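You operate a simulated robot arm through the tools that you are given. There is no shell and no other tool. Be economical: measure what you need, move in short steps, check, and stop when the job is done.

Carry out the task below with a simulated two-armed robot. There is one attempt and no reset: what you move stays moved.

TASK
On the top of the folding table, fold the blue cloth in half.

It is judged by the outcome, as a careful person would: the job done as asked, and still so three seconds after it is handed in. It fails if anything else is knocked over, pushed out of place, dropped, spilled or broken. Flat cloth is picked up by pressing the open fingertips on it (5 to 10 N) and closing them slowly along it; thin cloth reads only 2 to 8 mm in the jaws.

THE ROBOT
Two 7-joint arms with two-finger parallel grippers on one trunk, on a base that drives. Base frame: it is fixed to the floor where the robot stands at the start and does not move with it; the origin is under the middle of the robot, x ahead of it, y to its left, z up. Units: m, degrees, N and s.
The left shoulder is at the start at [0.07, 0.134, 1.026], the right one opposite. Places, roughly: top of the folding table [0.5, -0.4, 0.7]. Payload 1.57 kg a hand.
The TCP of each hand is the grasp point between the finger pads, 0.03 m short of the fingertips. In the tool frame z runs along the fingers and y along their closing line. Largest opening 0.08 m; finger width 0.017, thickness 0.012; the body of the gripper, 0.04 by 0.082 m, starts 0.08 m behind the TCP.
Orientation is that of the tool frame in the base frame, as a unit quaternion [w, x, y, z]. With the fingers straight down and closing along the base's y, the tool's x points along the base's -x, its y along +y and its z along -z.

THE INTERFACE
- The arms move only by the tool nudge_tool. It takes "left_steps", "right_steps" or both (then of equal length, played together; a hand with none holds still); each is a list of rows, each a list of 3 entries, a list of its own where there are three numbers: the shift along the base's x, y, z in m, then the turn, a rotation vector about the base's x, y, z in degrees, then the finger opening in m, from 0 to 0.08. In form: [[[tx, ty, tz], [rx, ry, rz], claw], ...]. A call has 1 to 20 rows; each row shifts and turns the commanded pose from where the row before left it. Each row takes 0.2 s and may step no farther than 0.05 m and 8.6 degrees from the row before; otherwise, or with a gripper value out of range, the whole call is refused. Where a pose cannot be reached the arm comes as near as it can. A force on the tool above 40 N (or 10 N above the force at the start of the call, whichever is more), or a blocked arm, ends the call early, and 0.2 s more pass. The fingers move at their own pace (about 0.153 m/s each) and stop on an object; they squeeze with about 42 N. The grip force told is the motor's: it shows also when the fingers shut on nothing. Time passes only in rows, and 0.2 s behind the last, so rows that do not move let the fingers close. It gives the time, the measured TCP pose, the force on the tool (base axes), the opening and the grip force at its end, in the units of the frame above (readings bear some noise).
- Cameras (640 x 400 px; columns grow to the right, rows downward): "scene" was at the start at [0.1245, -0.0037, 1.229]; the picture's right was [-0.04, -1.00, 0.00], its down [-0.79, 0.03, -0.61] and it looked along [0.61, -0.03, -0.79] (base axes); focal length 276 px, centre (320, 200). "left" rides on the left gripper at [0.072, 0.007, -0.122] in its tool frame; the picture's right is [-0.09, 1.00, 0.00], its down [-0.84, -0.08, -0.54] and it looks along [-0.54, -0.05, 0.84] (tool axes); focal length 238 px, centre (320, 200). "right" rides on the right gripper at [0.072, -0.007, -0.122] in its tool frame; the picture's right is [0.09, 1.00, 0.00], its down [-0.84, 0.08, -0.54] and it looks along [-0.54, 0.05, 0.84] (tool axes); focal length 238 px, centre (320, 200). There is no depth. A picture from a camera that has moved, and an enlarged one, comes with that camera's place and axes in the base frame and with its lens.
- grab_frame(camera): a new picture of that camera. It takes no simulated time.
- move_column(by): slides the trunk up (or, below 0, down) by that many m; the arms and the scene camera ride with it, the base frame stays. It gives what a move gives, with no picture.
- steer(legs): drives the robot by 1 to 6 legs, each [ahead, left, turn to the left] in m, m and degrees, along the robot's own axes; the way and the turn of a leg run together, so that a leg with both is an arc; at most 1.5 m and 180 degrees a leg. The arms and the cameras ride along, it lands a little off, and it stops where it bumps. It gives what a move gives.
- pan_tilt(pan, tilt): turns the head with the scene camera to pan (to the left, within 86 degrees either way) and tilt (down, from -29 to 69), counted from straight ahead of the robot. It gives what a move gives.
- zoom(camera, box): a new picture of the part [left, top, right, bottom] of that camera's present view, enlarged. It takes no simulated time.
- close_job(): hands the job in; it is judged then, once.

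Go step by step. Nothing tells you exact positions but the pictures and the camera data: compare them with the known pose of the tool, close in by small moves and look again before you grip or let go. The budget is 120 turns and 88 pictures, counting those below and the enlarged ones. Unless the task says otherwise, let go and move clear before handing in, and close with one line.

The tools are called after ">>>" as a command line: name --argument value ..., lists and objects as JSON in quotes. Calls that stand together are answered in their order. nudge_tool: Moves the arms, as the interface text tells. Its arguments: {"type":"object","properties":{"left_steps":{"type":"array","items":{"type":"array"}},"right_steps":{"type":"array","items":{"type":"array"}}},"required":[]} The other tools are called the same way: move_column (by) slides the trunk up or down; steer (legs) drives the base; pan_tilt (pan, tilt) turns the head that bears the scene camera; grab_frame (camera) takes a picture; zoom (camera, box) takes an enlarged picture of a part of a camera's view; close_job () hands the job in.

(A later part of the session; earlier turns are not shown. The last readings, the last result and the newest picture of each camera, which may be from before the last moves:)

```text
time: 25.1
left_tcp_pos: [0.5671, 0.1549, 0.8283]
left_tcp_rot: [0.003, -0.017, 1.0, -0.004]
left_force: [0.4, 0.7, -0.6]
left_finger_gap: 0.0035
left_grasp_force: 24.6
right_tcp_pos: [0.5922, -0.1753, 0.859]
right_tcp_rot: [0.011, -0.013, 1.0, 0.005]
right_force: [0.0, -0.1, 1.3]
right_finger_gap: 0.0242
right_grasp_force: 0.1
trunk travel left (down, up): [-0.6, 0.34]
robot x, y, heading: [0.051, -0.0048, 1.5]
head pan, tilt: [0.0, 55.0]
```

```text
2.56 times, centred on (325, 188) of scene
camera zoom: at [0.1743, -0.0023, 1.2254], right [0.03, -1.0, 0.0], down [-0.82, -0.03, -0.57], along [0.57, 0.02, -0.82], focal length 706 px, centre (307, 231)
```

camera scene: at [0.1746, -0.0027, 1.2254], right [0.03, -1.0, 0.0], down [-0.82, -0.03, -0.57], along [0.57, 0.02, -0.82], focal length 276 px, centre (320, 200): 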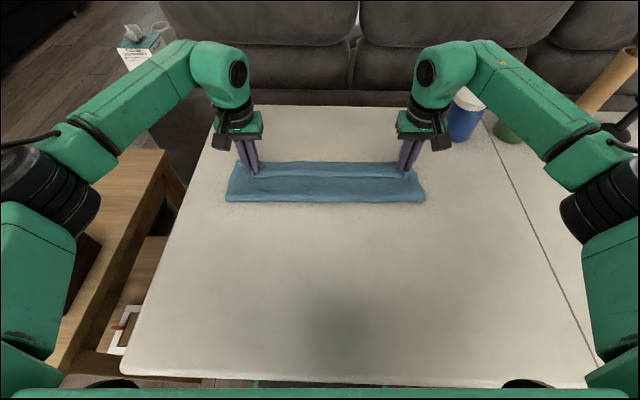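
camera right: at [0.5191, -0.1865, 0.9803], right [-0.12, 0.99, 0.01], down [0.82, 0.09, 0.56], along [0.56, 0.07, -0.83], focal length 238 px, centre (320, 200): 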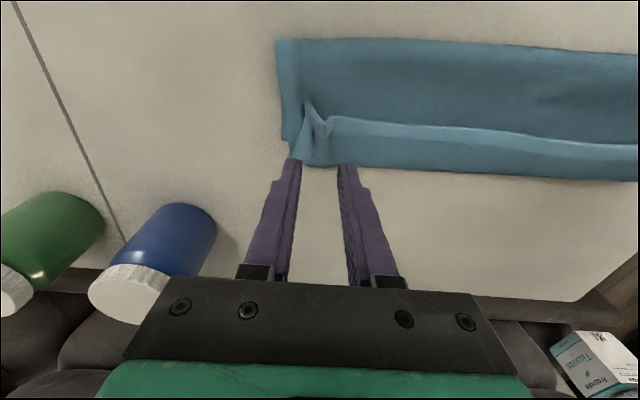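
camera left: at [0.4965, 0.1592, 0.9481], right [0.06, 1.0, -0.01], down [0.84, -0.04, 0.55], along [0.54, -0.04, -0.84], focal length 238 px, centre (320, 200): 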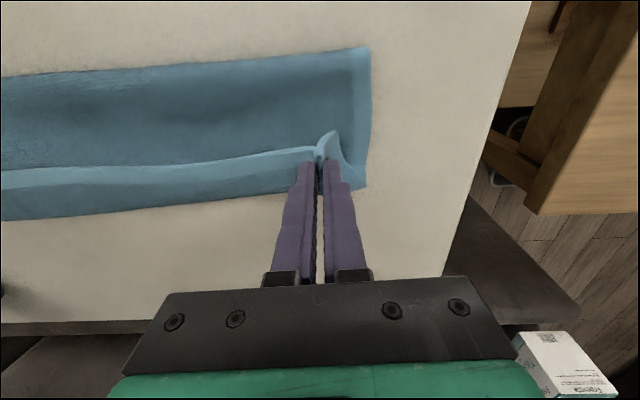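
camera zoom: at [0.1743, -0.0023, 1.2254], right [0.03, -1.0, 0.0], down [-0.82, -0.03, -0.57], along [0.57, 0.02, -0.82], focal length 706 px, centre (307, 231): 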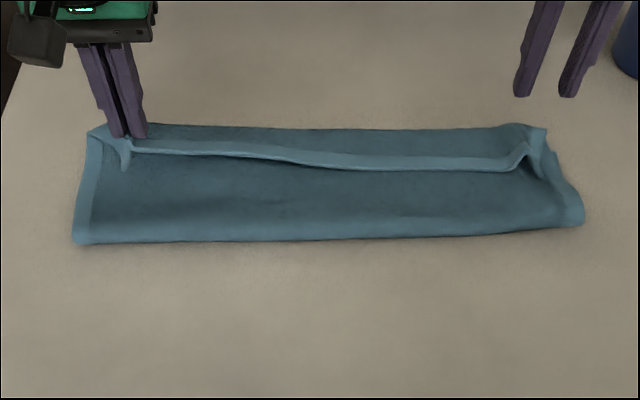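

Right side released intact. Now the left hand draws its corner up and back to unroll the flap, and I see how the right side follows.

>>> nudge_tool --left_steps '[[[-0.01, 0, 0.014], [0, 0, 0], 0], [[-0.014, 0, 0.012], [0, 0, 0], 0], [[-0.018, 0, 0.006], [0, 0, 0], 0], [[-0.02, 0, 0], [0, 0, 0], 0], [[-0.02, 0, -0.004], [0, 0, 0], 0], [[-0.02, 0, -0.008], [0, 0, 0], 0], [[0, 0, 0], [0, 0, 0], 0]]'

>>> grab_frame --camera "scene"

>>> grab_frame --camera "right"

```text
time: 26.7
left_tcp_pos: [0.4664, 0.1551, 0.8463]
left_tcp_rot: [0.002, -0.017, 1.0, -0.003]
left_force: [-0.1, -0.7, -0.2]
left_finger_gap: 0.0037
left_grasp_force: 24.9
right_tcp_pos: [0.5924, -0.1774, 0.8575]
right_tcp_rot: [0.011, -0.014, 1.0, 0.004]
right_force: [0.2, 0.8, 0.1]
right_finger_gap: 0.0239
right_grasp_force: 0.1
trunk travel left (down, up): [-0.6, 0.34]
robot x, y, heading: [0.0522, -0.0057, 1.7]
head pan, tilt: [0.0, 55.0]
```

```text
54 pictures are left
camera scene: at [0.1754, -0.0029, 1.2253], right [0.03, -1.0, 0.0], down [-0.82, -0.03, -0.57], along [0.57, 0.02, -0.82], focal length 276 px, centre (320, 200)
```

scene: 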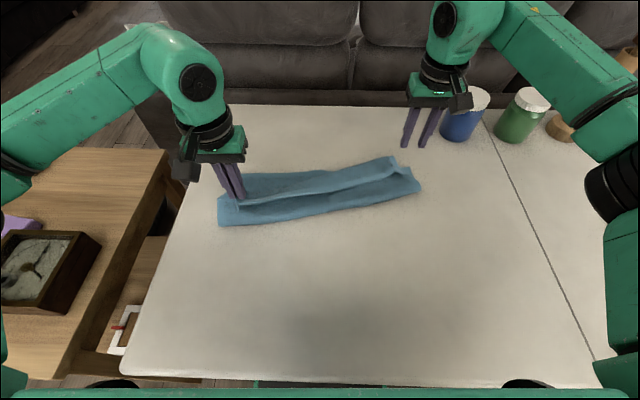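

```text
53 pictures are left
camera right: at [0.52, -0.1868, 0.9794], right [-0.12, 0.99, 0.01], down [0.82, 0.09, 0.56], along [0.56, 0.07, -0.83], focal length 238 px, centre (320, 200)
```

right: 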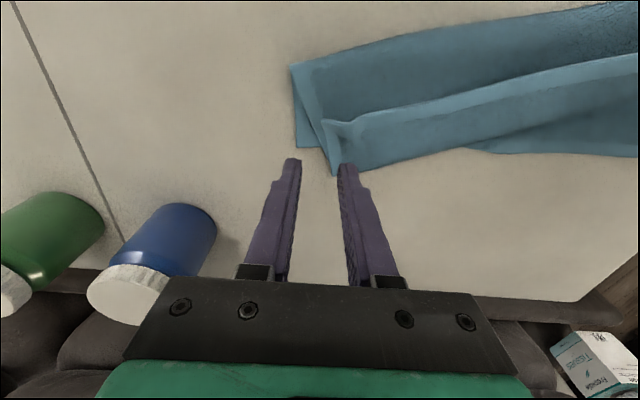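

The left side unrolled. On the right, the flap is still lying on top with its ridge near (0.585, -0.16). I'll lower the right hand over it for a lighter re-pinch.

>>> nudge_tool --right_steps '[[[0, 0.006, -0.02], [0, 0, 0], 0.034], [[0, 0.006, -0.02], [0, 0, 0], 0.034], [[0, 0, -0.02], [0, 0, 0], 0.034], [[0, 0, 0], [0, 0, 0], 0.034]]'

>>> zoom --camera "right" --box '[210, 60, 470, 222]'

```text
time: 27.7
left_tcp_pos: [0.4663, 0.1564, 0.8467]
left_tcp_rot: [0.003, -0.017, 1.0, -0.004]
left_force: [-0.1, -1.0, -0.4]
left_finger_gap: 0.0039
left_grasp_force: 24.5
right_tcp_pos: [0.5925, -0.1629, 0.7962]
right_tcp_rot: [0.011, -0.013, 1.0, 0.005]
right_force: [-0.7, 0.1, -0.1]
right_finger_gap: 0.0338
right_grasp_force: 0.0
trunk travel left (down, up): [-0.6, 0.34]
robot x, y, heading: [0.0537, -0.0044, 1.9]
head pan, tilt: [0.0, 55.0]
```

```text
2.46 times, centred on (340, 141) of right
camera zoom: at [0.5196, -0.1721, 0.9172], right [-0.12, 0.99, 0.01], down [0.82, 0.09, 0.56], along [0.56, 0.07, -0.83], focal length 587 px, centre (271, 345)
```

zoom: 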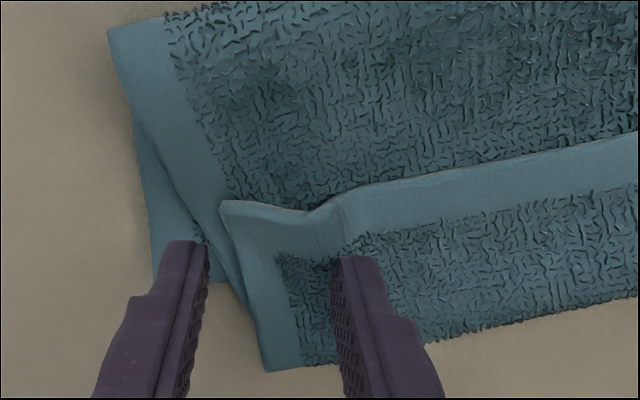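

>>> nudge_tool --right_steps '[[[-0.003, 0.007, -0.004], [0, 0, 0], 0.034], [[-0.003, 0.007, -0.004], [0, 0, 0], 0.034], [[0, 0, -0.004], [0, 0, 0], 0.034], [[0, 0, -0.002], [0, 0, 0], 0.034], [[0, 0, 0], [0, 0, 0], 0.034]]'

>>> zoom --camera "right" --box '[210, 60, 470, 222]'

```text
time: 28.9
left_tcp_pos: [0.466, 0.1571, 0.8478]
left_tcp_rot: [0.002, -0.016, 1.0, -0.004]
left_force: [-0.4, -0.2, 0.2]
left_finger_gap: 0.0035
left_grasp_force: 24.3
right_tcp_pos: [0.5861, -0.1478, 0.784]
right_tcp_rot: [0.011, -0.013, 1.0, 0.005]
right_force: [0.2, -1.2, 0.5]
right_finger_gap: 0.0341
right_grasp_force: 0.1
trunk travel left (down, up): [-0.6, 0.34]
robot x, y, heading: [0.0565, -0.0061, 1.8]
head pan, tilt: [0.0, 55.0]
```

```text
2.46 times, centred on (340, 141) of right
camera zoom: at [0.5122, -0.1581, 0.9048], right [-0.12, 0.99, 0.01], down [0.82, 0.09, 0.56], along [0.56, 0.07, -0.83], focal length 587 px, centre (271, 345)
```

zoom: 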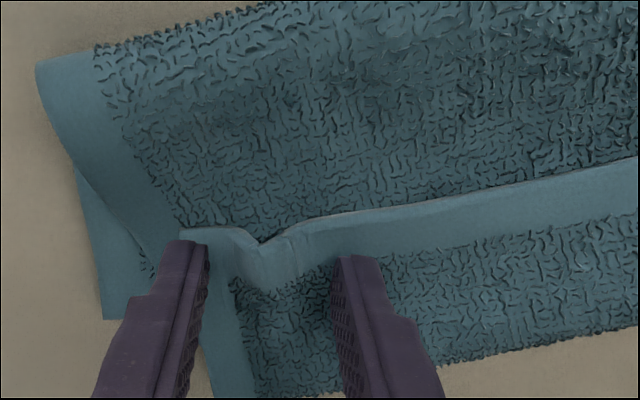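

Well centred on the ridge with barely any contact. I press a couple of millimetres lightly and close slowly.

>>> nudge_tool --right_steps '[[[0, 0.001, -0.0015], [0, 0, 0], 0.034], [[0, 0, 0], [0, 0, 0], 0.03], [[0, 0, 0], [0, 0, 0], 0.026], [[0, 0, 0], [0, 0, 0], 0.022], [[0, 0, 0], [0, 0, 0], 0.018], [[0, 0, 0], [0, 0, 0], 0.014], [[0, 0, 0], [0, 0, 0], 0.01], [[0, 0, 0], [0, 0, 0], 0.006], [[0, 0, 0], [0, 0, 0], 0.002], [[0, 0, 0], [0, 0, 0], 0], [[0, 0, 0], [0, 0, 0], 0]]'

>>> zoom --camera "right" --box '[210, 60, 470, 222]'

```text
time: 31.3
left_tcp_pos: [0.4657, 0.1555, 0.8455]
left_tcp_rot: [0.003, -0.016, 1.0, -0.005]
left_force: [-0.1, -2.1, -0.3]
left_finger_gap: 0.0036
left_grasp_force: 25.1
right_tcp_pos: [0.5855, -0.1474, 0.7833]
right_tcp_rot: [0.011, -0.013, 1.0, 0.004]
right_force: [-1.4, 2.0, 2.2]
right_finger_gap: 0.0047
right_grasp_force: 25.2
trunk travel left (down, up): [-0.6, 0.34]
robot x, y, heading: [0.0512, -0.0084, 1.6]
head pan, tilt: [0.0, 55.0]
```

```text
2.46 times, centred on (340, 141) of right
camera zoom: at [0.5121, -0.1565, 0.904], right [-0.12, 0.99, 0.01], down [0.82, 0.09, 0.56], along [0.56, 0.07, -0.83], focal length 587 px, centre (271, 345)
```

zoom: 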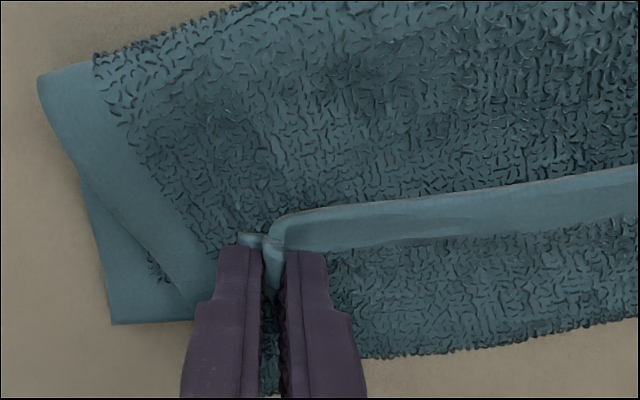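

Single layer gripped (4.7 mm). I lift the right hand up and back to match the left, spreading slightly outward.

>>> nudge_tool --right_steps '[[[-0.004, 0, 0.014], [0, 0, 0], 0], [[-0.008, 0, 0.014], [0, 0, 0], 0], [[-0.014, -0.003, 0.014], [0, 0, 0], 0], [[-0.018, -0.003, 0.012], [0, 0, 0], 0], [[-0.02, -0.004, 0.008], [0, 0, 0], 0], [[-0.02, -0.004, 0.002], [0, 0, 0], 0], [[-0.02, -0.004, 0], [0, 0, 0], 0], [[0, 0, 0], [0, 0, 0], 0]]'

>>> grab_frame --camera "scene"

>>> grab_frame --camera "right"

>>> grab_frame --camera "left"

```text
time: 33.1
left_tcp_pos: [0.4652, 0.1567, 0.8467]
left_tcp_rot: [0.002, -0.016, 1.0, -0.004]
left_force: [0.2, -0.6, -0.4]
left_finger_gap: 0.0037
left_grasp_force: 24.6
right_tcp_pos: [0.4808, -0.1648, 0.8472]
right_tcp_rot: [0.01, -0.013, 1.0, 0.005]
right_force: [0.8, -0.2, 0.3]
right_finger_gap: 0.0042
right_grasp_force: 24.7
trunk travel left (down, up): [-0.6, 0.34]
robot x, y, heading: [0.0521, -0.005, 1.9]
head pan, tilt: [0.0, 55.0]
```

```text
49 pictures are left
camera scene: at [0.1754, -0.0024, 1.2253], right [0.03, -1.0, 0.0], down [-0.82, -0.03, -0.57], along [0.57, 0.02, -0.82], focal length 276 px, centre (320, 200)
```

scene: 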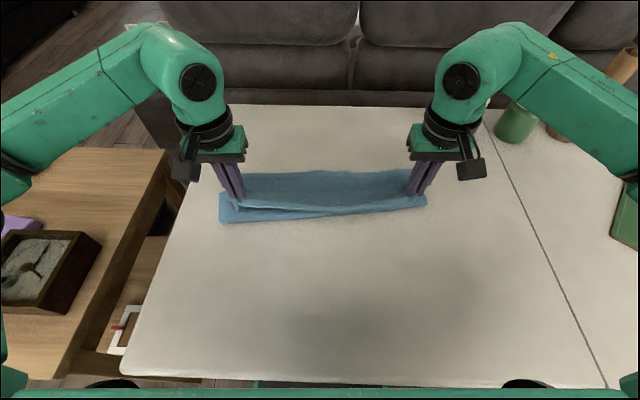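

```text
48 pictures are left
camera right: at [0.4078, -0.1741, 0.9685], right [-0.12, 0.99, 0.01], down [0.82, 0.09, 0.56], along [0.56, 0.07, -0.83], focal length 238 px, centre (320, 200)
```

right: 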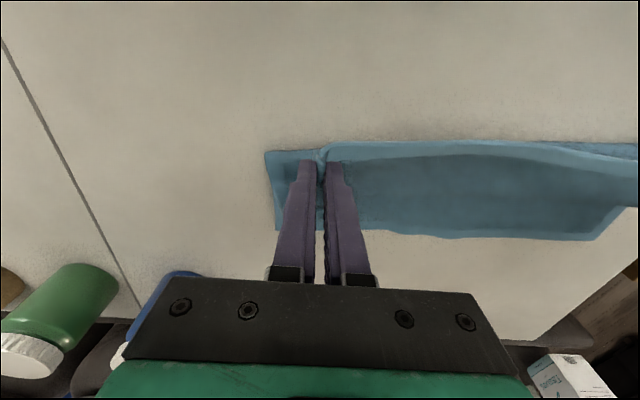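

```text
47 pictures are left
camera left: at [0.3936, 0.1609, 0.9675], right [0.06, 1.0, -0.01], down [0.84, -0.04, 0.55], along [0.54, -0.04, -0.84], focal length 238 px, centre (320, 200)
```

left: 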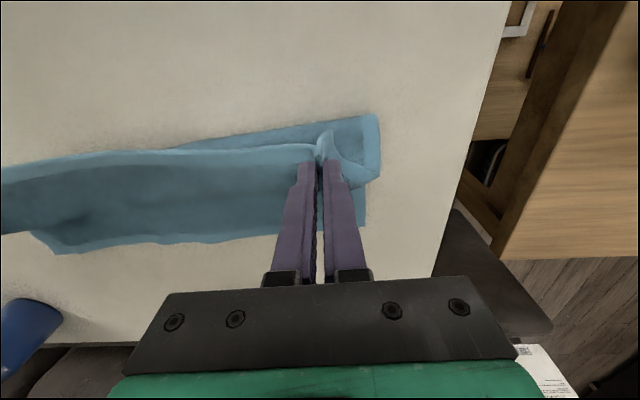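

Both hands hold only the top edge; the flap is gone. The bottom far edge is at about x=0.576 (left) to 0.608 (right), so the fold should sit at ≈0.449/0.48. I re-lay the fold with a tighter arc, stopping with the edge held above the far edge before releasing.

>>> nudge_tool --left_steps '[[[-0.01, 0, 0.0067], [0, 0, 0], 0], [[-0.01, 0, 0.0067], [0, 0, 0], 0], [[0.002, 0, 0.01], [0, 0, 0], 0], [[0.002, 0, 0.01], [0, 0, 0], 0], [[0.02, 0, -0.004], [0, 0, 0], 0], [[0.02, 0, -0.004], [0, 0, 0], 0], [[0.015, 0, -0.0085], [0, 0, 0], 0], [[0.015, 0, -0.0085], [0, 0, 0], 0], [[0, 0, 0], [0, 0, 0], 0]]' --right_steps '[[[-0.013, 0, 0.0015], [0, 0, 0], 0], [[-0.013, -0.001, 0.0015], [0, 0, 0], 0], [[0.0125, -0.001, 0.015], [0, 0, 0], 0], [[0.0125, -0.001, 0.015], [0, 0, 0], 0], [[0.02, -0.001, -0.004], [0, 0, 0], 0], [[0.02, -0.001, -0.004], [0, 0, 0], 0], [[0.015, 0, -0.0085], [0, 0, 0], 0], [[0.015, 0, -0.0085], [0, 0, 0], 0], [[0, 0, 0], [0, 0, 0], 0]]'

>>> grab_frame --camera "right"

>>> grab_frame --camera "left"

>>> zoom --camera "scene" --box '[200, 110, 450, 266]'

```text
time: 35.1
left_tcp_pos: [0.5177, 0.154, 0.8552]
left_tcp_rot: [0.002, -0.017, 1.0, -0.003]
left_force: [-0.6, -0.2, 0.3]
left_finger_gap: 0.0037
left_grasp_force: 24.9
right_tcp_pos: [0.5499, -0.1689, 0.8573]
right_tcp_rot: [0.011, -0.013, 1.0, 0.004]
right_force: [0.3, 0.7, 0.7]
right_finger_gap: 0.0044
right_grasp_force: 25.0
trunk travel left (down, up): [-0.6, 0.34]
robot x, y, heading: [0.0505, -0.0026, 1.9]
head pan, tilt: [0.0, 55.0]
```

```text
46 pictures are left
camera right: at [0.4767, -0.1792, 0.9786], right [-0.12, 0.99, 0.01], down [0.82, 0.09, 0.56], along [0.56, 0.07, -0.83], focal length 238 px, centre (320, 200)
```

right: 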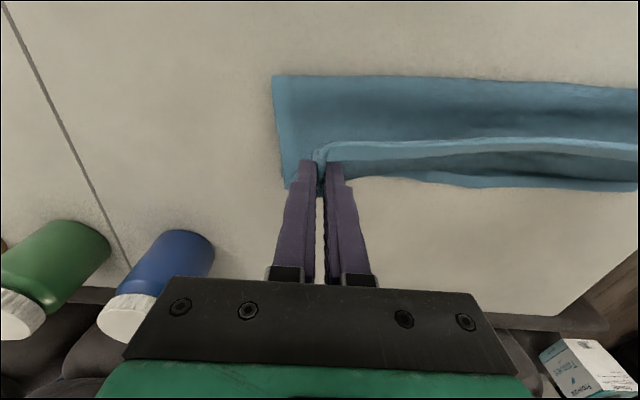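

```text
45 pictures are left
camera left: at [0.4449, 0.1583, 0.9767], right [0.06, 1.0, -0.01], down [0.84, -0.05, 0.55], along [0.55, -0.04, -0.84], focal length 238 px, centre (320, 200)
```

left: 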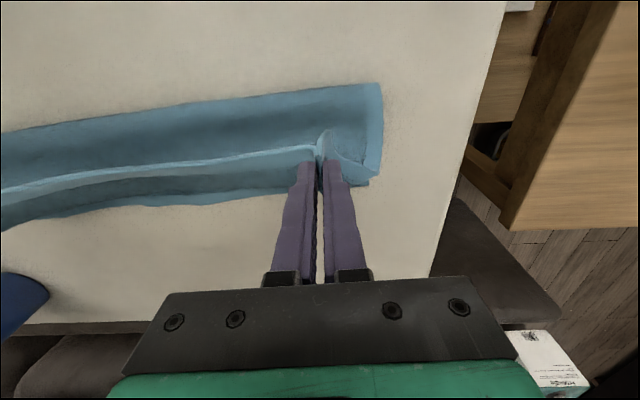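

```text
2.56 times, centred on (325, 188) of scene
camera zoom: at [0.1743, -0.0026, 1.2254], right [0.03, -1.0, 0.0], down [-0.82, -0.03, -0.57], along [0.57, 0.02, -0.82], focal length 706 px, centre (307, 231)
```

zoom: 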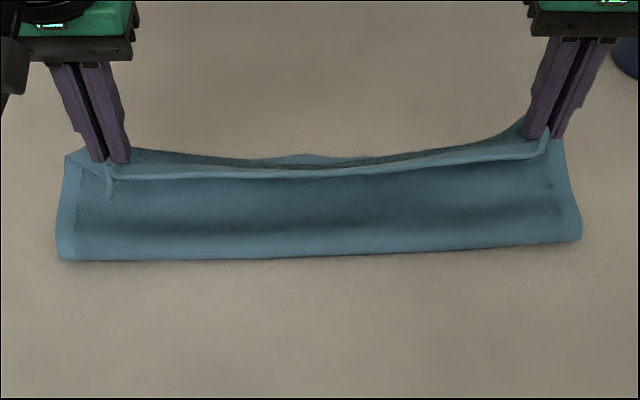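

The fold is rolling a bit too far forward because my arc was high. I'll take the edge back and lower, then come forward along a low arc with some slack so the loop bulges back toward the robot, ending just above the far edge.

>>> nudge_tool --left_steps '[[[-0.019, 0, -0.005], [0, 0, 0], 0], [[-0.019, 0, -0.005], [0, 0, 0], 0], [[-0.019, 0, -0.005], [0, 0, 0], 0], [[-0.02, 0, -0.008], [0, 0, 0], 0], [[-0.02, 0, -0.008], [0, 0, 0], 0], [[-0.02, 0, -0.008], [0, 0, 0], 0], [[0, 0.002, 0], [0, 0, 0], 0], [[0.025, 0.002, 0.0075], [0, 0, 0], 0], [[0.025, 0.002, 0.0075], [0, 0, 0], 0], [[0.025, 0.001, 0], [0, 0, 0], 0], [[0.025, 0, 0], [0, 0, 0], 0], [[0.025, 0, -0.0025], [0, 0, 0], 0], [[0.025, 0, -0.0025], [0, 0, 0], 0], [[0.007, 0, -0.005], [0, 0, 0], 0], [[0.007, 0, -0.005], [0, 0, 0], 0], [[0, 0, 0], [0, 0, 0], 0]]' --right_steps '[[[-0.019, 0, -0.005], [0, 0, 0], 0], [[-0.019, 0, -0.005], [0, 0, 0], 0], [[-0.019, 0, -0.005], [0, 0, 0], 0], [[-0.019, 0, -0.008], [0, 0, 0], 0], [[-0.019, 0, -0.008], [0, 0, 0], 0], [[-0.019, 0, -0.008], [0, 0, 0], 0], [[0, -0.002, 0], [0, 0, 0], 0], [[0.0225, -0.002, 0.0075], [0, 0, 0], 0], [[0.0225, -0.002, 0.0075], [0, 0, 0], 0], [[0.025, -0.001, 0], [0, 0, 0], 0], [[0.025, 0, 0], [0, 0, 0], 0], [[0.025, 0, -0.0025], [0, 0, 0], 0], [[0.025, 0, -0.0025], [0, 0, 0], 0], [[0.007, 0, -0.005], [0, 0, 0], 0], [[0.007, 0, -0.005], [0, 0, 0], 0], [[0, 0, 0], [0, 0, 0], 0]]'

>>> grab_frame --camera "right"

>>> grab_frame --camera "left"

>>> zoom --camera "scene" --box '[200, 110, 450, 266]'

```text
time: 38.5
left_tcp_pos: [0.5674, 0.1616, 0.8161]
left_tcp_rot: [0.003, -0.017, 1.0, -0.003]
left_force: [0.4, -3.3, -0.6]
left_finger_gap: 0.0037
left_grasp_force: 24.9
right_tcp_pos: [0.5955, -0.1747, 0.8177]
right_tcp_rot: [0.011, -0.013, 1.0, 0.005]
right_force: [-0.5, 3.1, -0.4]
right_finger_gap: 0.0049
right_grasp_force: 25.3
trunk travel left (down, up): [-0.6, 0.34]
robot x, y, heading: [0.0553, -0.0077, 1.7]
head pan, tilt: [0.0, 55.0]
```

```text
43 pictures are left
camera right: at [0.5221, -0.1857, 0.9385], right [-0.12, 0.99, 0.01], down [0.82, 0.09, 0.56], along [0.56, 0.07, -0.83], focal length 238 px, centre (320, 200)
```

right: 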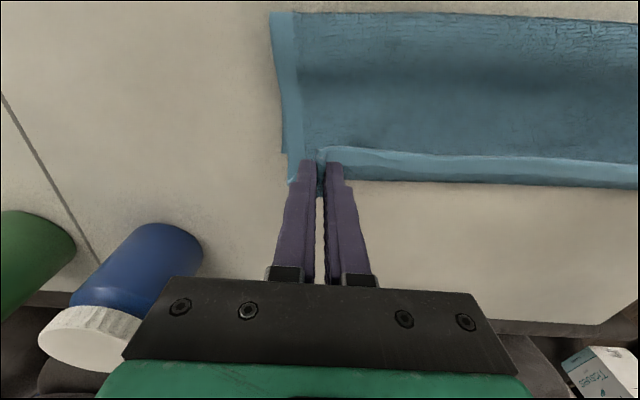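

```text
42 pictures are left
camera left: at [0.495, 0.1651, 0.9374], right [0.06, 1.0, -0.01], down [0.84, -0.05, 0.55], along [0.55, -0.04, -0.84], focal length 238 px, centre (320, 200)
```

left: 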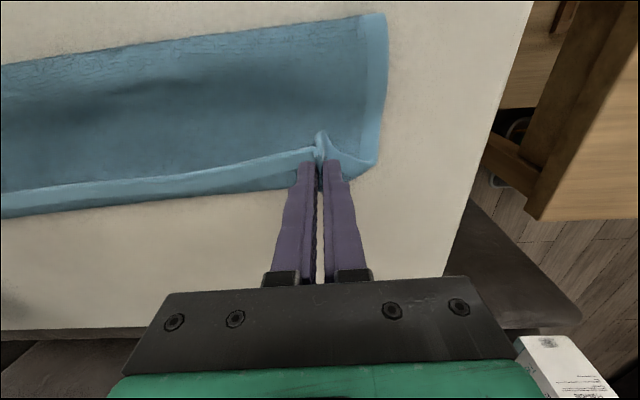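

```text
2.56 times, centred on (325, 188) of scene
camera zoom: at [0.1747, -0.0026, 1.2254], right [0.03, -1.0, 0.0], down [-0.82, -0.03, -0.57], along [0.57, 0.02, -0.82], focal length 706 px, centre (307, 231)
```

zoom: 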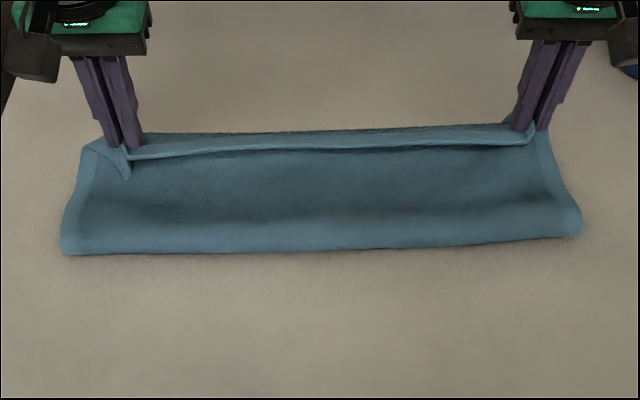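

The edge now hangs right above the far edge, evenly. I release from this small height so the hem can spring flat, and look.

>>> nudge_tool --left_steps '[[[0, 0, 0], [0, 0, 0], 0.04], [[0, 0, 0], [0, 0, 0], 0.04], [[0, 0, 0], [0, 0, 0], 0.04], [[0, 0, 0.02], [0, 0, 0], 0.04], [[0, 0, 0.03], [0, 0, 0], 0.04]]' --right_steps '[[[0, 0, 0], [0, 0, 0], 0.04], [[0, 0, 0], [0, 0, 0], 0.04], [[0, 0, 0], [0, 0, 0], 0.04], [[0, 0, 0.02], [0, 0, 0], 0.04], [[0, 0, 0.03], [0, 0, 0], 0.04]]'

>>> grab_frame --camera "right"

>>> grab_frame --camera "left"

>>> zoom --camera "scene" --box '[200, 110, 450, 266]'

```text
time: 39.7
left_tcp_pos: [0.5645, 0.1612, 0.8659]
left_tcp_rot: [0.002, -0.016, 1.0, -0.004]
left_force: [0.2, -0.3, 0.4]
left_finger_gap: 0.04
left_grasp_force: 0.0
right_tcp_pos: [0.5949, -0.1781, 0.8663]
right_tcp_rot: [0.012, -0.014, 1.0, 0.004]
right_force: [-0.1, -0.3, 0.1]
right_finger_gap: 0.04
right_grasp_force: 0.0
trunk travel left (down, up): [-0.6, 0.34]
robot x, y, heading: [0.0532, -0.0085, 2.2]
head pan, tilt: [0.0, 55.0]
```

```text
40 pictures are left
camera right: at [0.5224, -0.1877, 0.9873], right [-0.12, 0.99, 0.01], down [0.82, 0.09, 0.56], along [0.56, 0.07, -0.83], focal length 238 px, centre (320, 200)
```

right: 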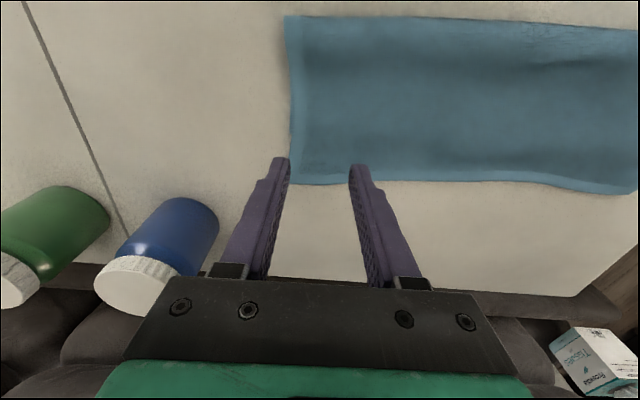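

```text
39 pictures are left
camera left: at [0.4925, 0.1654, 0.9878], right [0.06, 1.0, -0.01], down [0.84, -0.05, 0.55], along [0.54, -0.04, -0.84], focal length 238 px, centre (320, 200)
```

left: 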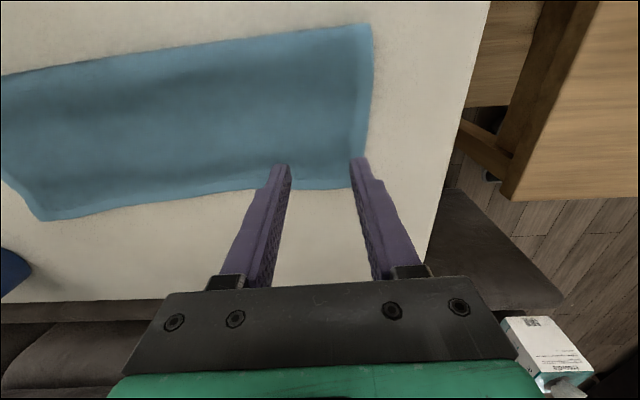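

```text
2.56 times, centred on (325, 188) of scene
camera zoom: at [0.1741, -0.0027, 1.2254], right [0.03, -1.0, 0.0], down [-0.82, -0.03, -0.57], along [0.57, 0.02, -0.82], focal length 706 px, centre (307, 231)
```

zoom: 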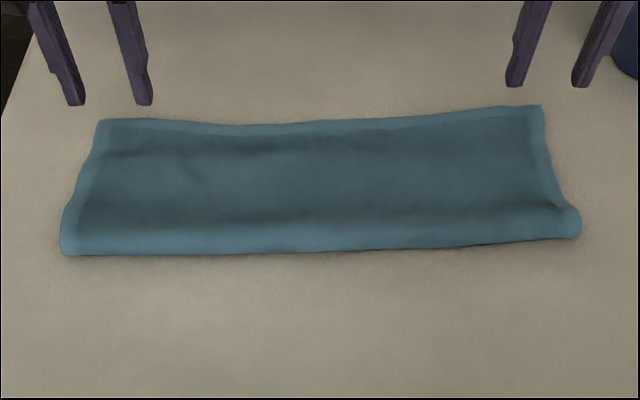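

The hem sprang flat and the fold looks clean, but measuring shows the top edge (x≈0.657 right, 0.63 left) overshoots the bottom far edge (≈0.608/0.577) by about 5 cm. The overhanging strip is easy to re-pinch in the right orientation, so I go above it.

>>> nudge_tool --left_steps '[[[0.02, 0, 0], [0, 0, 0], 0.05], [[0.02, 0, -0.02], [0, 0, 0], 0.05], [[0.017, 0, -0.02], [0, 0, 0], 0.05], [[0, 0, -0.02], [0, 0, 0], 0.05], [[0, 0, -0.018], [0, 0, 0], 0.05], [[0, 0, 0], [0, 0, 0], 0.05]]' --right_steps '[[[0.018, 0.004, 0], [0, 0, 0], 0.05], [[0.015, 0.004, -0.02], [0, 0, 0], 0.05], [[0.015, 0.002, -0.02], [0, 0, 0], 0.05], [[0, 0, -0.02], [0, 0, 0], 0.05], [[0, 0, -0.018], [0, 0, 0], 0.05], [[0, 0, 0], [0, 0, 0], 0.05]]'

>>> grab_frame --camera "right"

>>> grab_frame --camera "left"

```text
time: 41.1
left_tcp_pos: [0.6237, 0.1585, 0.7865]
left_tcp_rot: [0.003, -0.017, 1.0, -0.004]
left_force: [0.1, 0.2, 0.3]
left_finger_gap: 0.05
left_grasp_force: 0.0
right_tcp_pos: [0.6421, -0.1683, 0.7875]
right_tcp_rot: [0.011, -0.013, 1.0, 0.005]
right_force: [-0.4, -0.6, 0.2]
right_finger_gap: 0.05
right_grasp_force: 0.1
trunk travel left (down, up): [-0.6, 0.34]
robot x, y, heading: [0.0535, -0.0041, 1.8]
head pan, tilt: [0.0, 55.0]
```

```text
37 pictures are left
camera right: at [0.5696, -0.178, 0.9102], right [-0.12, 0.99, 0.01], down [0.82, 0.09, 0.56], along [0.56, 0.07, -0.83], focal length 238 px, centre (320, 200)
```

right: 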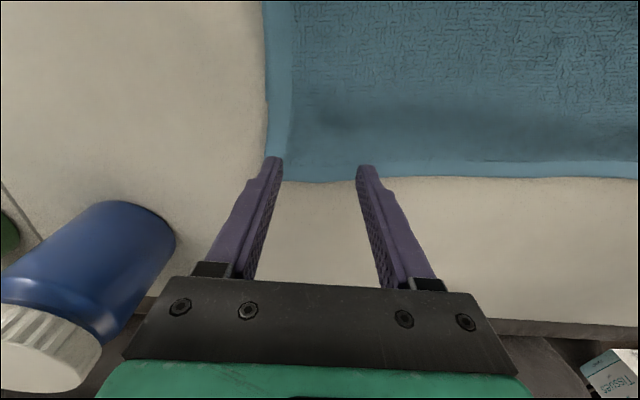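

```text
36 pictures are left
camera left: at [0.5515, 0.1635, 0.9079], right [0.06, 1.0, -0.01], down [0.84, -0.05, 0.55], along [0.55, -0.04, -0.84], focal length 238 px, centre (320, 200)
```

left: 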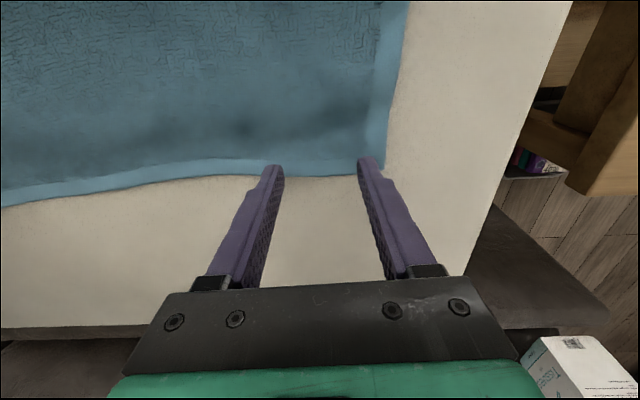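

The fingertips sit ~1.5 cm inside the edge, on the overhanging single layer. I lower gently and pinch both.

>>> nudge_tool --left_steps '[[[0, -0.002, -0.006], [0, 0, 0], 0.05], [[0, 0, -0.006], [0, 0, 0], 0.05], [[0, 0, -0.0015], [0, 0, 0], 0.05], [[0, 0, 0], [0, 0, 0], 0.05], [[0, 0, 0], [0, 0, 0], 0.045], [[0, 0, 0], [0, 0, 0], 0.04], [[0, 0, 0], [0, 0, 0], 0.036], [[0, 0, 0], [0, 0, 0], 0.032], [[0, 0, 0], [0, 0, 0], 0.028], [[0, 0, 0], [0, 0, 0], 0.024], [[0, 0, 0], [0, 0, 0], 0.02], [[0, 0, 0], [0, 0, 0], 0.016], [[0, 0, 0], [0, 0, 0], 0.012], [[0, 0, 0], [0, 0, 0], 0.008], [[0, 0, 0], [0, 0, 0], 0.004], [[0, 0, 0], [0, 0, 0], 0], [[0, 0, 0], [0, 0, 0], 0]]' --right_steps '[[[0, 0.004, -0.006], [0, 0, 0], 0.05], [[0, 0, -0.006], [0, 0, 0], 0.05], [[0, 0, -0.0025], [0, 0, 0], 0.05], [[0, 0, 0], [0, 0, 0], 0.05], [[0, 0, 0], [0, 0, 0], 0.045], [[0, 0, 0], [0, 0, 0], 0.04], [[0, 0, 0], [0, 0, 0], 0.036], [[0, 0, 0], [0, 0, 0], 0.032], [[0, 0, 0], [0, 0, 0], 0.028], [[0, 0, 0], [0, 0, 0], 0.024], [[0, 0, 0], [0, 0, 0], 0.02], [[0, 0, 0], [0, 0, 0], 0.016], [[0, 0, 0], [0, 0, 0], 0.012], [[0, 0, 0], [0, 0, 0], 0.008], [[0, 0, 0], [0, 0, 0], 0.004], [[0, 0, 0], [0, 0, 0], 0], [[0, 0, 0], [0, 0, 0], 0]]'

>>> grab_frame --camera "right"

>>> grab_frame --camera "left"

```text
time: 44.7
left_tcp_pos: [0.6241, 0.1586, 0.775]
left_tcp_rot: [0.003, -0.017, 1.0, -0.004]
left_force: [-0.1, 0.1, 0.1]
left_finger_gap: 0.0002
left_grasp_force: 21.1
right_tcp_pos: [0.6434, -0.1642, 0.7737]
right_tcp_rot: [0.011, -0.013, 1.0, 0.004]
right_force: [0.5, -0.3, 3.2]
right_finger_gap: 0.0047
right_grasp_force: 25.4
trunk travel left (down, up): [-0.6, 0.34]
robot x, y, heading: [0.0519, -0.0053, 2.0]
head pan, tilt: [0.0, 55.0]
```

```text
35 pictures are left
camera right: at [0.5691, -0.1738, 0.8952], right [-0.12, 0.99, 0.01], down [0.82, 0.09, 0.56], along [0.56, 0.07, -0.83], focal length 238 px, centre (320, 200)
```

right: 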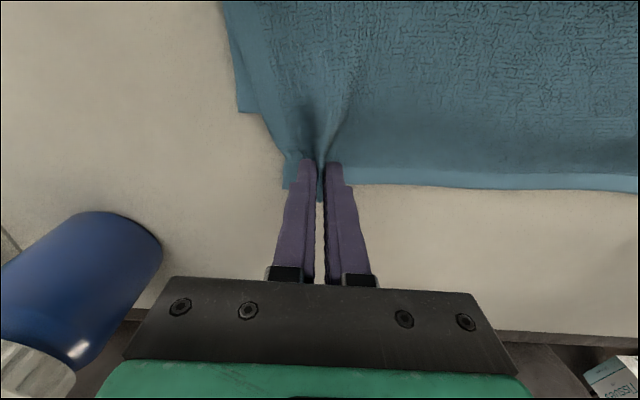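

```text
34 pictures are left
camera left: at [0.551, 0.1629, 0.8962], right [0.06, 1.0, -0.01], down [0.84, -0.05, 0.55], along [0.55, -0.04, -0.84], focal length 238 px, centre (320, 200)
```

left: 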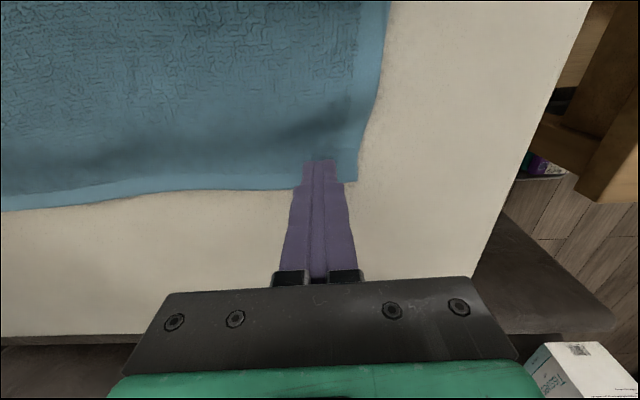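

Right caught; left slipped off. Bottom right corner is visible at x≈0.612, confirming the offset. I repeat the left pinch with slightly more pressure.

>>> nudge_tool --left_steps '[[[0, 0, 0.01], [0, 0, 0], 0], [[0, 0, 0], [0, 0, 0], 0.05], [[0, 0, 0], [0, 0, 0], 0.05], [[0, 0, -0.01], [0, 0, 0], 0.05], [[0, 0, -0.0025], [0, 0, 0], 0.05], [[0, 0, 0], [0, 0, 0], 0.05], [[0, 0, 0], [0, 0, 0], 0.045], [[0, 0, 0], [0, 0, 0], 0.04], [[0, 0, 0], [0, 0, 0], 0.036], [[0, 0, 0], [0, 0, 0], 0.032], [[0, 0, 0], [0, 0, 0], 0.028], [[0, 0, 0], [0, 0, 0], 0.024], [[0, 0, 0], [0, 0, 0], 0.02], [[0, 0, 0], [0, 0, 0], 0.016], [[0, 0, 0], [0, 0, 0], 0.012], [[0, 0, 0], [0, 0, 0], 0.008], [[0, 0, 0], [0, 0, 0], 0.004], [[0, 0, 0], [0, 0, 0], 0], [[0, 0, 0], [0, 0, 0], 0]]'

>>> grab_frame --camera "left"

```text
time: 48.7
left_tcp_pos: [0.6229, 0.1587, 0.7736]
left_tcp_rot: [0.003, -0.017, 1.0, -0.004]
left_force: [-0.6, -3.2, 1.7]
left_finger_gap: 0.0046
left_grasp_force: 25.3
right_tcp_pos: [0.6423, -0.1643, 0.7734]
right_tcp_rot: [0.011, -0.013, 1.0, 0.005]
right_force: [0.9, 1.3, 2.9]
right_finger_gap: 0.0047
right_grasp_force: 25.0
trunk travel left (down, up): [-0.6, 0.34]
robot x, y, heading: [0.0517, -0.0073, 1.8]
head pan, tilt: [0.0, 55.0]
```

```text
33 pictures are left
camera left: at [0.5512, 0.1631, 0.8946], right [0.06, 1.0, -0.01], down [0.84, -0.05, 0.55], along [0.55, -0.04, -0.84], focal length 238 px, centre (320, 200)
```

left: 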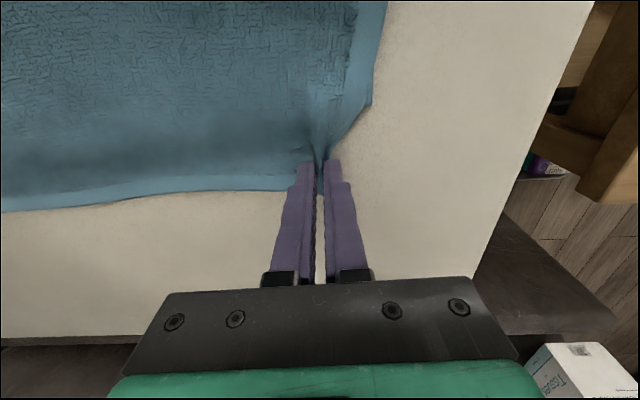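

Both corners of the top edge are pinched, and the bottom far corners are seen at x≈0.583 (left) and 0.612 (right). I take the edge up and back, then lay it forward on a low path to end aligned with those.

>>> nudge_tool --left_steps '[[[-0.01, 0, 0.015], [0, 0, 0], 0], [[-0.01, 0, 0.015], [0, 0, 0], 0], [[-0.02, 0, 0.01], [0, 0, 0], 0], [[-0.02, 0, 0.01], [0, 0, 0], 0], [[-0.02, 0, 0.01], [0, 0, 0], 0], [[-0.025, 0, 0], [0, 0, 0], 0], [[-0.025, 0, 0], [0, 0, 0], 0], [[-0.025, 0, 0], [0, 0, 0], 0], [[-0.024, 0, -0.006], [0, 0, 0], 0], [[-0.024, 0, -0.006], [0, 0, 0], 0], [[0, 0, 0], [0, 0, 0], 0], [[0.024, 0, 0.003], [0, 0, 0], 0], [[0.024, 0, 0.003], [0, 0, 0], 0], [[0.025, 0, 0], [0, 0, 0], 0], [[0.025, 0, 0], [0, 0, 0], 0], [[0.02, 0, -0.008], [0, 0, 0], 0], [[0.0175, 0, -0.012], [0, 0, 0], 0], [[0.008, 0, -0.013], [0, 0, 0], 0], [[0.005, 0, -0.01], [0, 0, 0], 0], [[0, 0, 0], [0, 0, 0], 0]]' --right_steps '[[[-0.01, 0, 0.015], [0, 0, 0], 0], [[-0.01, 0, 0.015], [0, 0, 0], 0], [[-0.02, 0, 0.01], [0, 0, 0], 0], [[-0.02, 0, 0.01], [0, 0, 0], 0], [[-0.02, 0, 0.01], [0, 0, 0], 0], [[-0.025, 0, 0], [0, 0, 0], 0], [[-0.025, 0, 0], [0, 0, 0], 0], [[-0.025, 0, 0], [0, 0, 0], 0], [[-0.021, 0, -0.006], [0, 0, 0], 0], [[-0.021, 0, -0.006], [0, 0, 0], 0], [[0, 0, 0], [0, 0, 0], 0], [[0.024, 0, 0.003], [0, 0, 0], 0], [[0.024, 0, 0.003], [0, 0, 0], 0], [[0.025, 0, 0], [0, 0, 0], 0], [[0.025, 0, 0], [0, 0, 0], 0], [[0.02, 0, -0.008], [0, 0, 0], 0], [[0.0175, 0, -0.012], [0, 0, 0], 0], [[0.008, 0, -0.013], [0, 0, 0], 0], [[0.0065, 0, -0.01], [0, 0, 0], 0], [[0, 0, 0], [0, 0, 0], 0]]'

>>> grab_frame --camera "right"

>>> grab_frame --camera "left"

>>> zoom --camera "scene" --box '[200, 110, 450, 266]'

```text
time: 52.9
left_tcp_pos: [0.5696, 0.1585, 0.7838]
left_tcp_rot: [0.002, -0.016, 1.0, -0.003]
left_force: [0.4, -1.3, -0.9]
left_finger_gap: 0.0046
left_grasp_force: 24.7
right_tcp_pos: [0.596, -0.1632, 0.7853]
right_tcp_rot: [0.012, -0.013, 1.0, 0.005]
right_force: [0.7, 2.6, -0.8]
right_finger_gap: 0.0046
right_grasp_force: 24.5
trunk travel left (down, up): [-0.6, 0.34]
robot x, y, heading: [0.0538, -0.0042, 1.9]
head pan, tilt: [0.0, 55.0]
```

```text
32 pictures are left
camera right: at [0.5224, -0.1729, 0.9061], right [-0.12, 0.99, 0.01], down [0.82, 0.09, 0.56], along [0.56, 0.07, -0.83], focal length 238 px, centre (320, 200)
```

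right: 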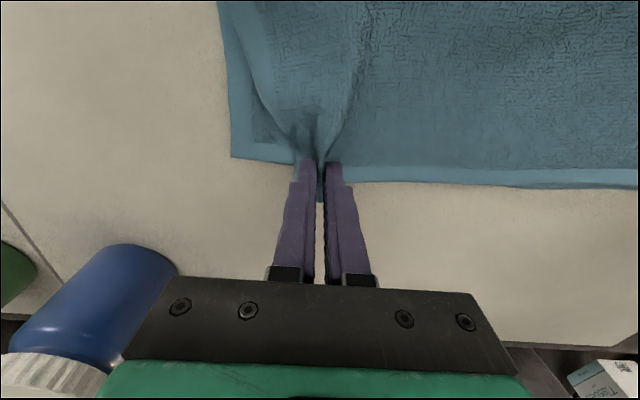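

```text
31 pictures are left
camera left: at [0.497, 0.1634, 0.9056], right [0.06, 1.0, -0.01], down [0.84, -0.05, 0.55], along [0.55, -0.04, -0.84], focal length 238 px, centre (320, 200)
```

left: 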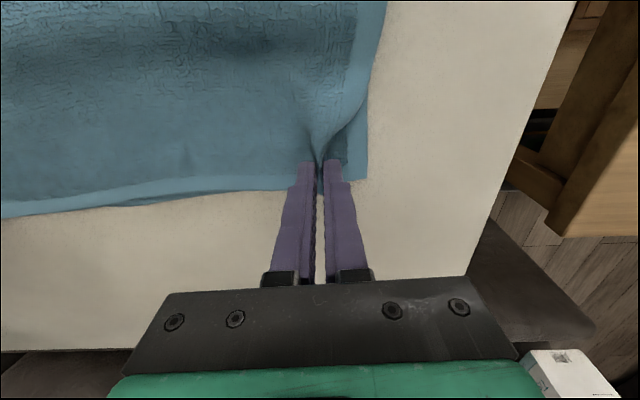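

```text
2.56 times, centred on (325, 188) of scene
camera zoom: at [0.1747, -0.0027, 1.2254], right [0.03, -1.0, 0.0], down [-0.82, -0.03, -0.57], along [0.57, 0.02, -0.82], focal length 706 px, centre (307, 231)
```

zoom: 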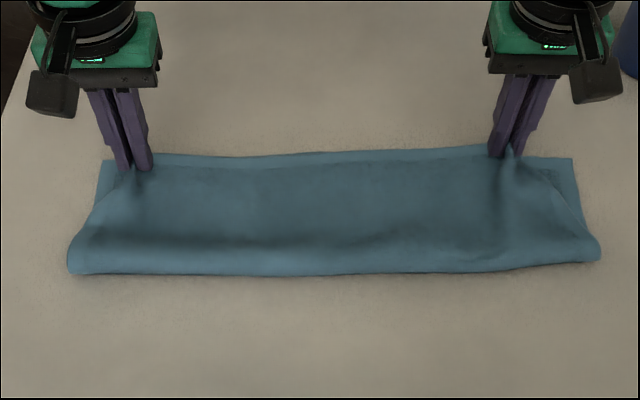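

The top edge now lines up with the bottom corners (≈0.587 left, ≈0.602 right). I lower a few millimetres, open slowly and lift clear.

>>> nudge_tool --left_steps '[[[0, 0.002, -0.004], [0, 0, 0], 0], [[0, 0, 0], [0, 0, 0], 0.012], [[0, 0, 0], [0, 0, 0], 0.03], [[0, 0, 0], [0, 0, 0], 0.03], [[0, 0, 0.01], [0, 0, 0], 0.03], [[0, 0, 0.02], [0, 0, 0], 0.03], [[0, 0, 0.03], [0, 0, 0], 0.03], [[-0.01, 0, 0.03], [0, 0, 0], 0.03]]' --right_steps '[[[0, -0.005, -0.005], [0, 0, 0], 0], [[0, 0, 0], [0, 0, 0], 0.012], [[0, 0, 0], [0, 0, 0], 0.03], [[0, 0, 0], [0, 0, 0], 0.03], [[0, 0, 0.01], [0, 0, 0], 0.03], [[0, 0, 0.02], [0, 0, 0], 0.03], [[0, 0, 0.03], [0, 0, 0], 0.03], [[-0.01, 0, 0.03], [0, 0, 0], 0.03]]'

>>> grab_frame --camera "right"

>>> grab_frame --camera "left"

>>> zoom --camera "scene" --box '[200, 110, 450, 266]'

```text
time: 54.7
left_tcp_pos: [0.5562, 0.1632, 0.87]
left_tcp_rot: [0.003, -0.017, 1.0, -0.005]
left_force: [0.3, 0.0, -0.3]
left_finger_gap: 0.0298
left_grasp_force: 0.2
right_tcp_pos: [0.5847, -0.1679, 0.8695]
right_tcp_rot: [0.011, -0.014, 1.0, 0.004]
right_force: [-0.3, 0.1, 0.0]
right_finger_gap: 0.03
right_grasp_force: 0.0
trunk travel left (down, up): [-0.6, 0.34]
robot x, y, heading: [0.0531, -0.0067, 1.6]
head pan, tilt: [0.0, 55.0]
```

```text
29 pictures are left
camera right: at [0.5117, -0.1782, 0.9903], right [-0.12, 0.99, 0.01], down [0.82, 0.09, 0.56], along [0.56, 0.07, -0.83], focal length 238 px, centre (320, 200)
```

right: 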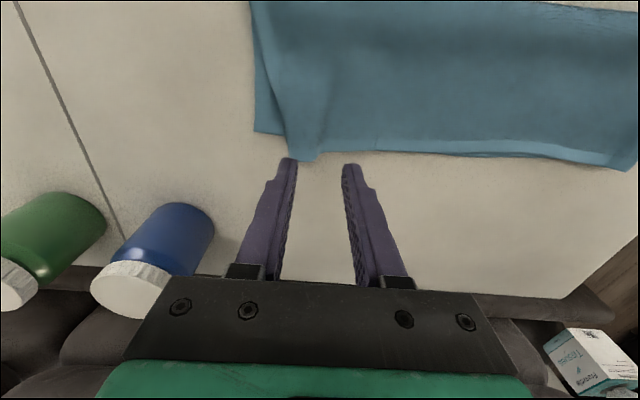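

```text
28 pictures are left
camera left: at [0.4843, 0.1679, 0.9912], right [0.06, 1.0, -0.01], down [0.84, -0.05, 0.55], along [0.55, -0.04, -0.84], focal length 238 px, centre (320, 200)
```

left: 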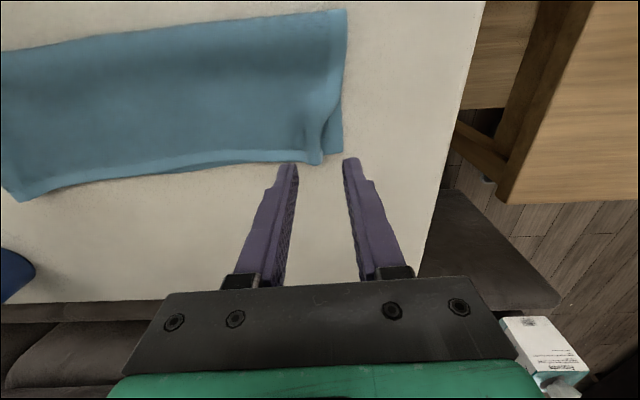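

```text
2.56 times, centred on (325, 188) of scene
camera zoom: at [0.1733, -0.0025, 1.2255], right [0.03, -1.0, 0.0], down [-0.82, -0.03, -0.57], along [0.57, 0.02, -0.82], focal length 706 px, centre (307, 231)
```

zoom: 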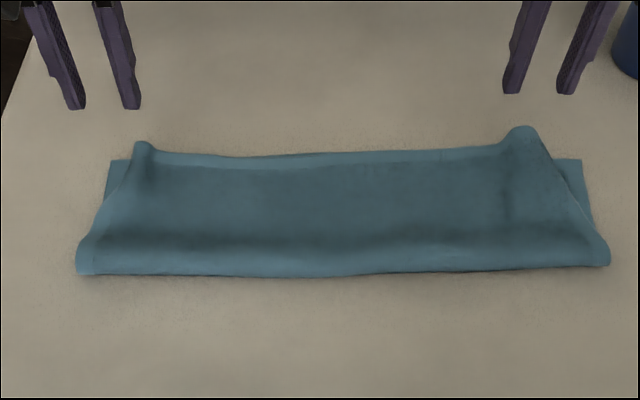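

The fold is in place and the edges line up, but the top corners remain bunched inward (right ~5 cm, left ~2 cm). I'll press closed fingertips lightly on each ridge and then open them outward to spread the corners.

>>> nudge_tool --left_steps '[[[0.011, -0.004, 0], [0, 0, 0], 0], [[0.011, -0.004, 0], [0, 0, 0], 0], [[0, 0, -0.03], [0, 0, 0], 0], [[0, 0, -0.03], [0, 0, 0], 0], [[0, 0, -0.02], [0, 0, 0], 0], [[0, 0, -0.006], [0, 0, 0], 0], [[0, 0, -0.003], [0, 0, 0], 0], [[0, 0, -0.002], [0, 0, 0], 0], [[0, 0, 0], [0, 0, 0], 0]]' --right_steps '[[[0.0075, -0.005, 0], [0, 0, 0], 0], [[0.0075, -0.005, 0], [0, 0, 0], 0], [[0, 0, -0.03], [0, 0, 0], 0], [[0, 0, -0.03], [0, 0, 0], 0], [[0, 0, -0.02], [0, 0, 0], 0], [[0, 0, -0.006], [0, 0, 0], 0], [[0, 0, -0.003], [0, 0, 0], 0], [[0, 0, -0.002], [0, 0, 0], 0], [[0, 0, 0], [0, 0, 0], 0]]'

>>> grab_frame --camera "right"

>>> grab_frame --camera "left"

```text
time: 56.7
left_tcp_pos: [0.5806, 0.1532, 0.7795]
left_tcp_rot: [0.002, -0.016, 1.0, -0.004]
left_force: [0.1, 0.9, 2.8]
left_finger_gap: 0.0001
left_grasp_force: 21.1
right_tcp_pos: [0.5989, -0.1774, 0.7784]
right_tcp_rot: [0.011, -0.014, 1.0, 0.004]
right_force: [0.2, -0.7, 1.5]
right_finger_gap: 0.0001
right_grasp_force: 21.1
trunk travel left (down, up): [-0.6, 0.34]
robot x, y, heading: [0.0529, -0.0059, 1.8]
head pan, tilt: [0.0, 55.0]
```

```text
26 pictures are left
camera right: at [0.5271, -0.1868, 0.9001], right [-0.12, 0.99, 0.01], down [0.82, 0.09, 0.56], along [0.56, 0.07, -0.83], focal length 238 px, centre (320, 200)
```

right: 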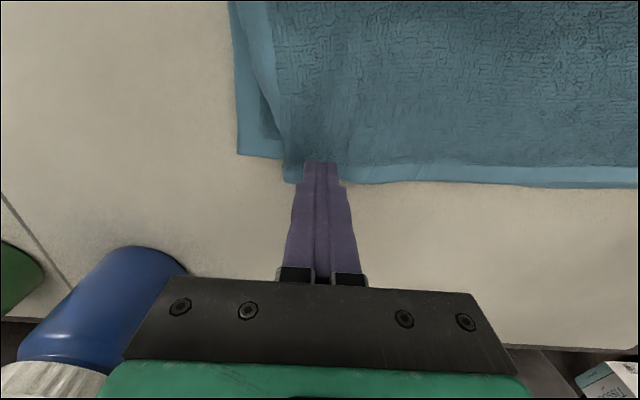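

```text
25 pictures are left
camera left: at [0.509, 0.1579, 0.8999], right [0.06, 1.0, -0.01], down [0.84, -0.05, 0.55], along [0.55, -0.04, -0.84], focal length 238 px, centre (320, 200)
```

left: 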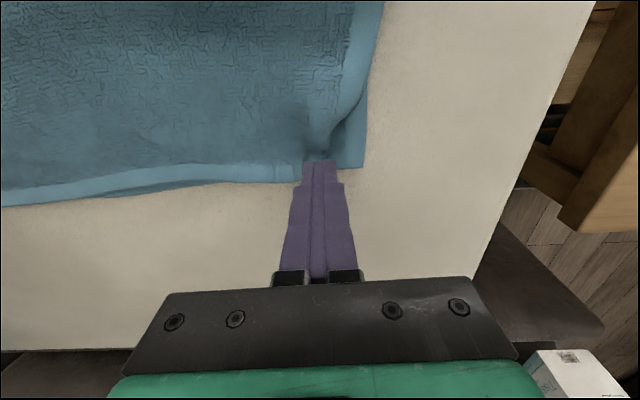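

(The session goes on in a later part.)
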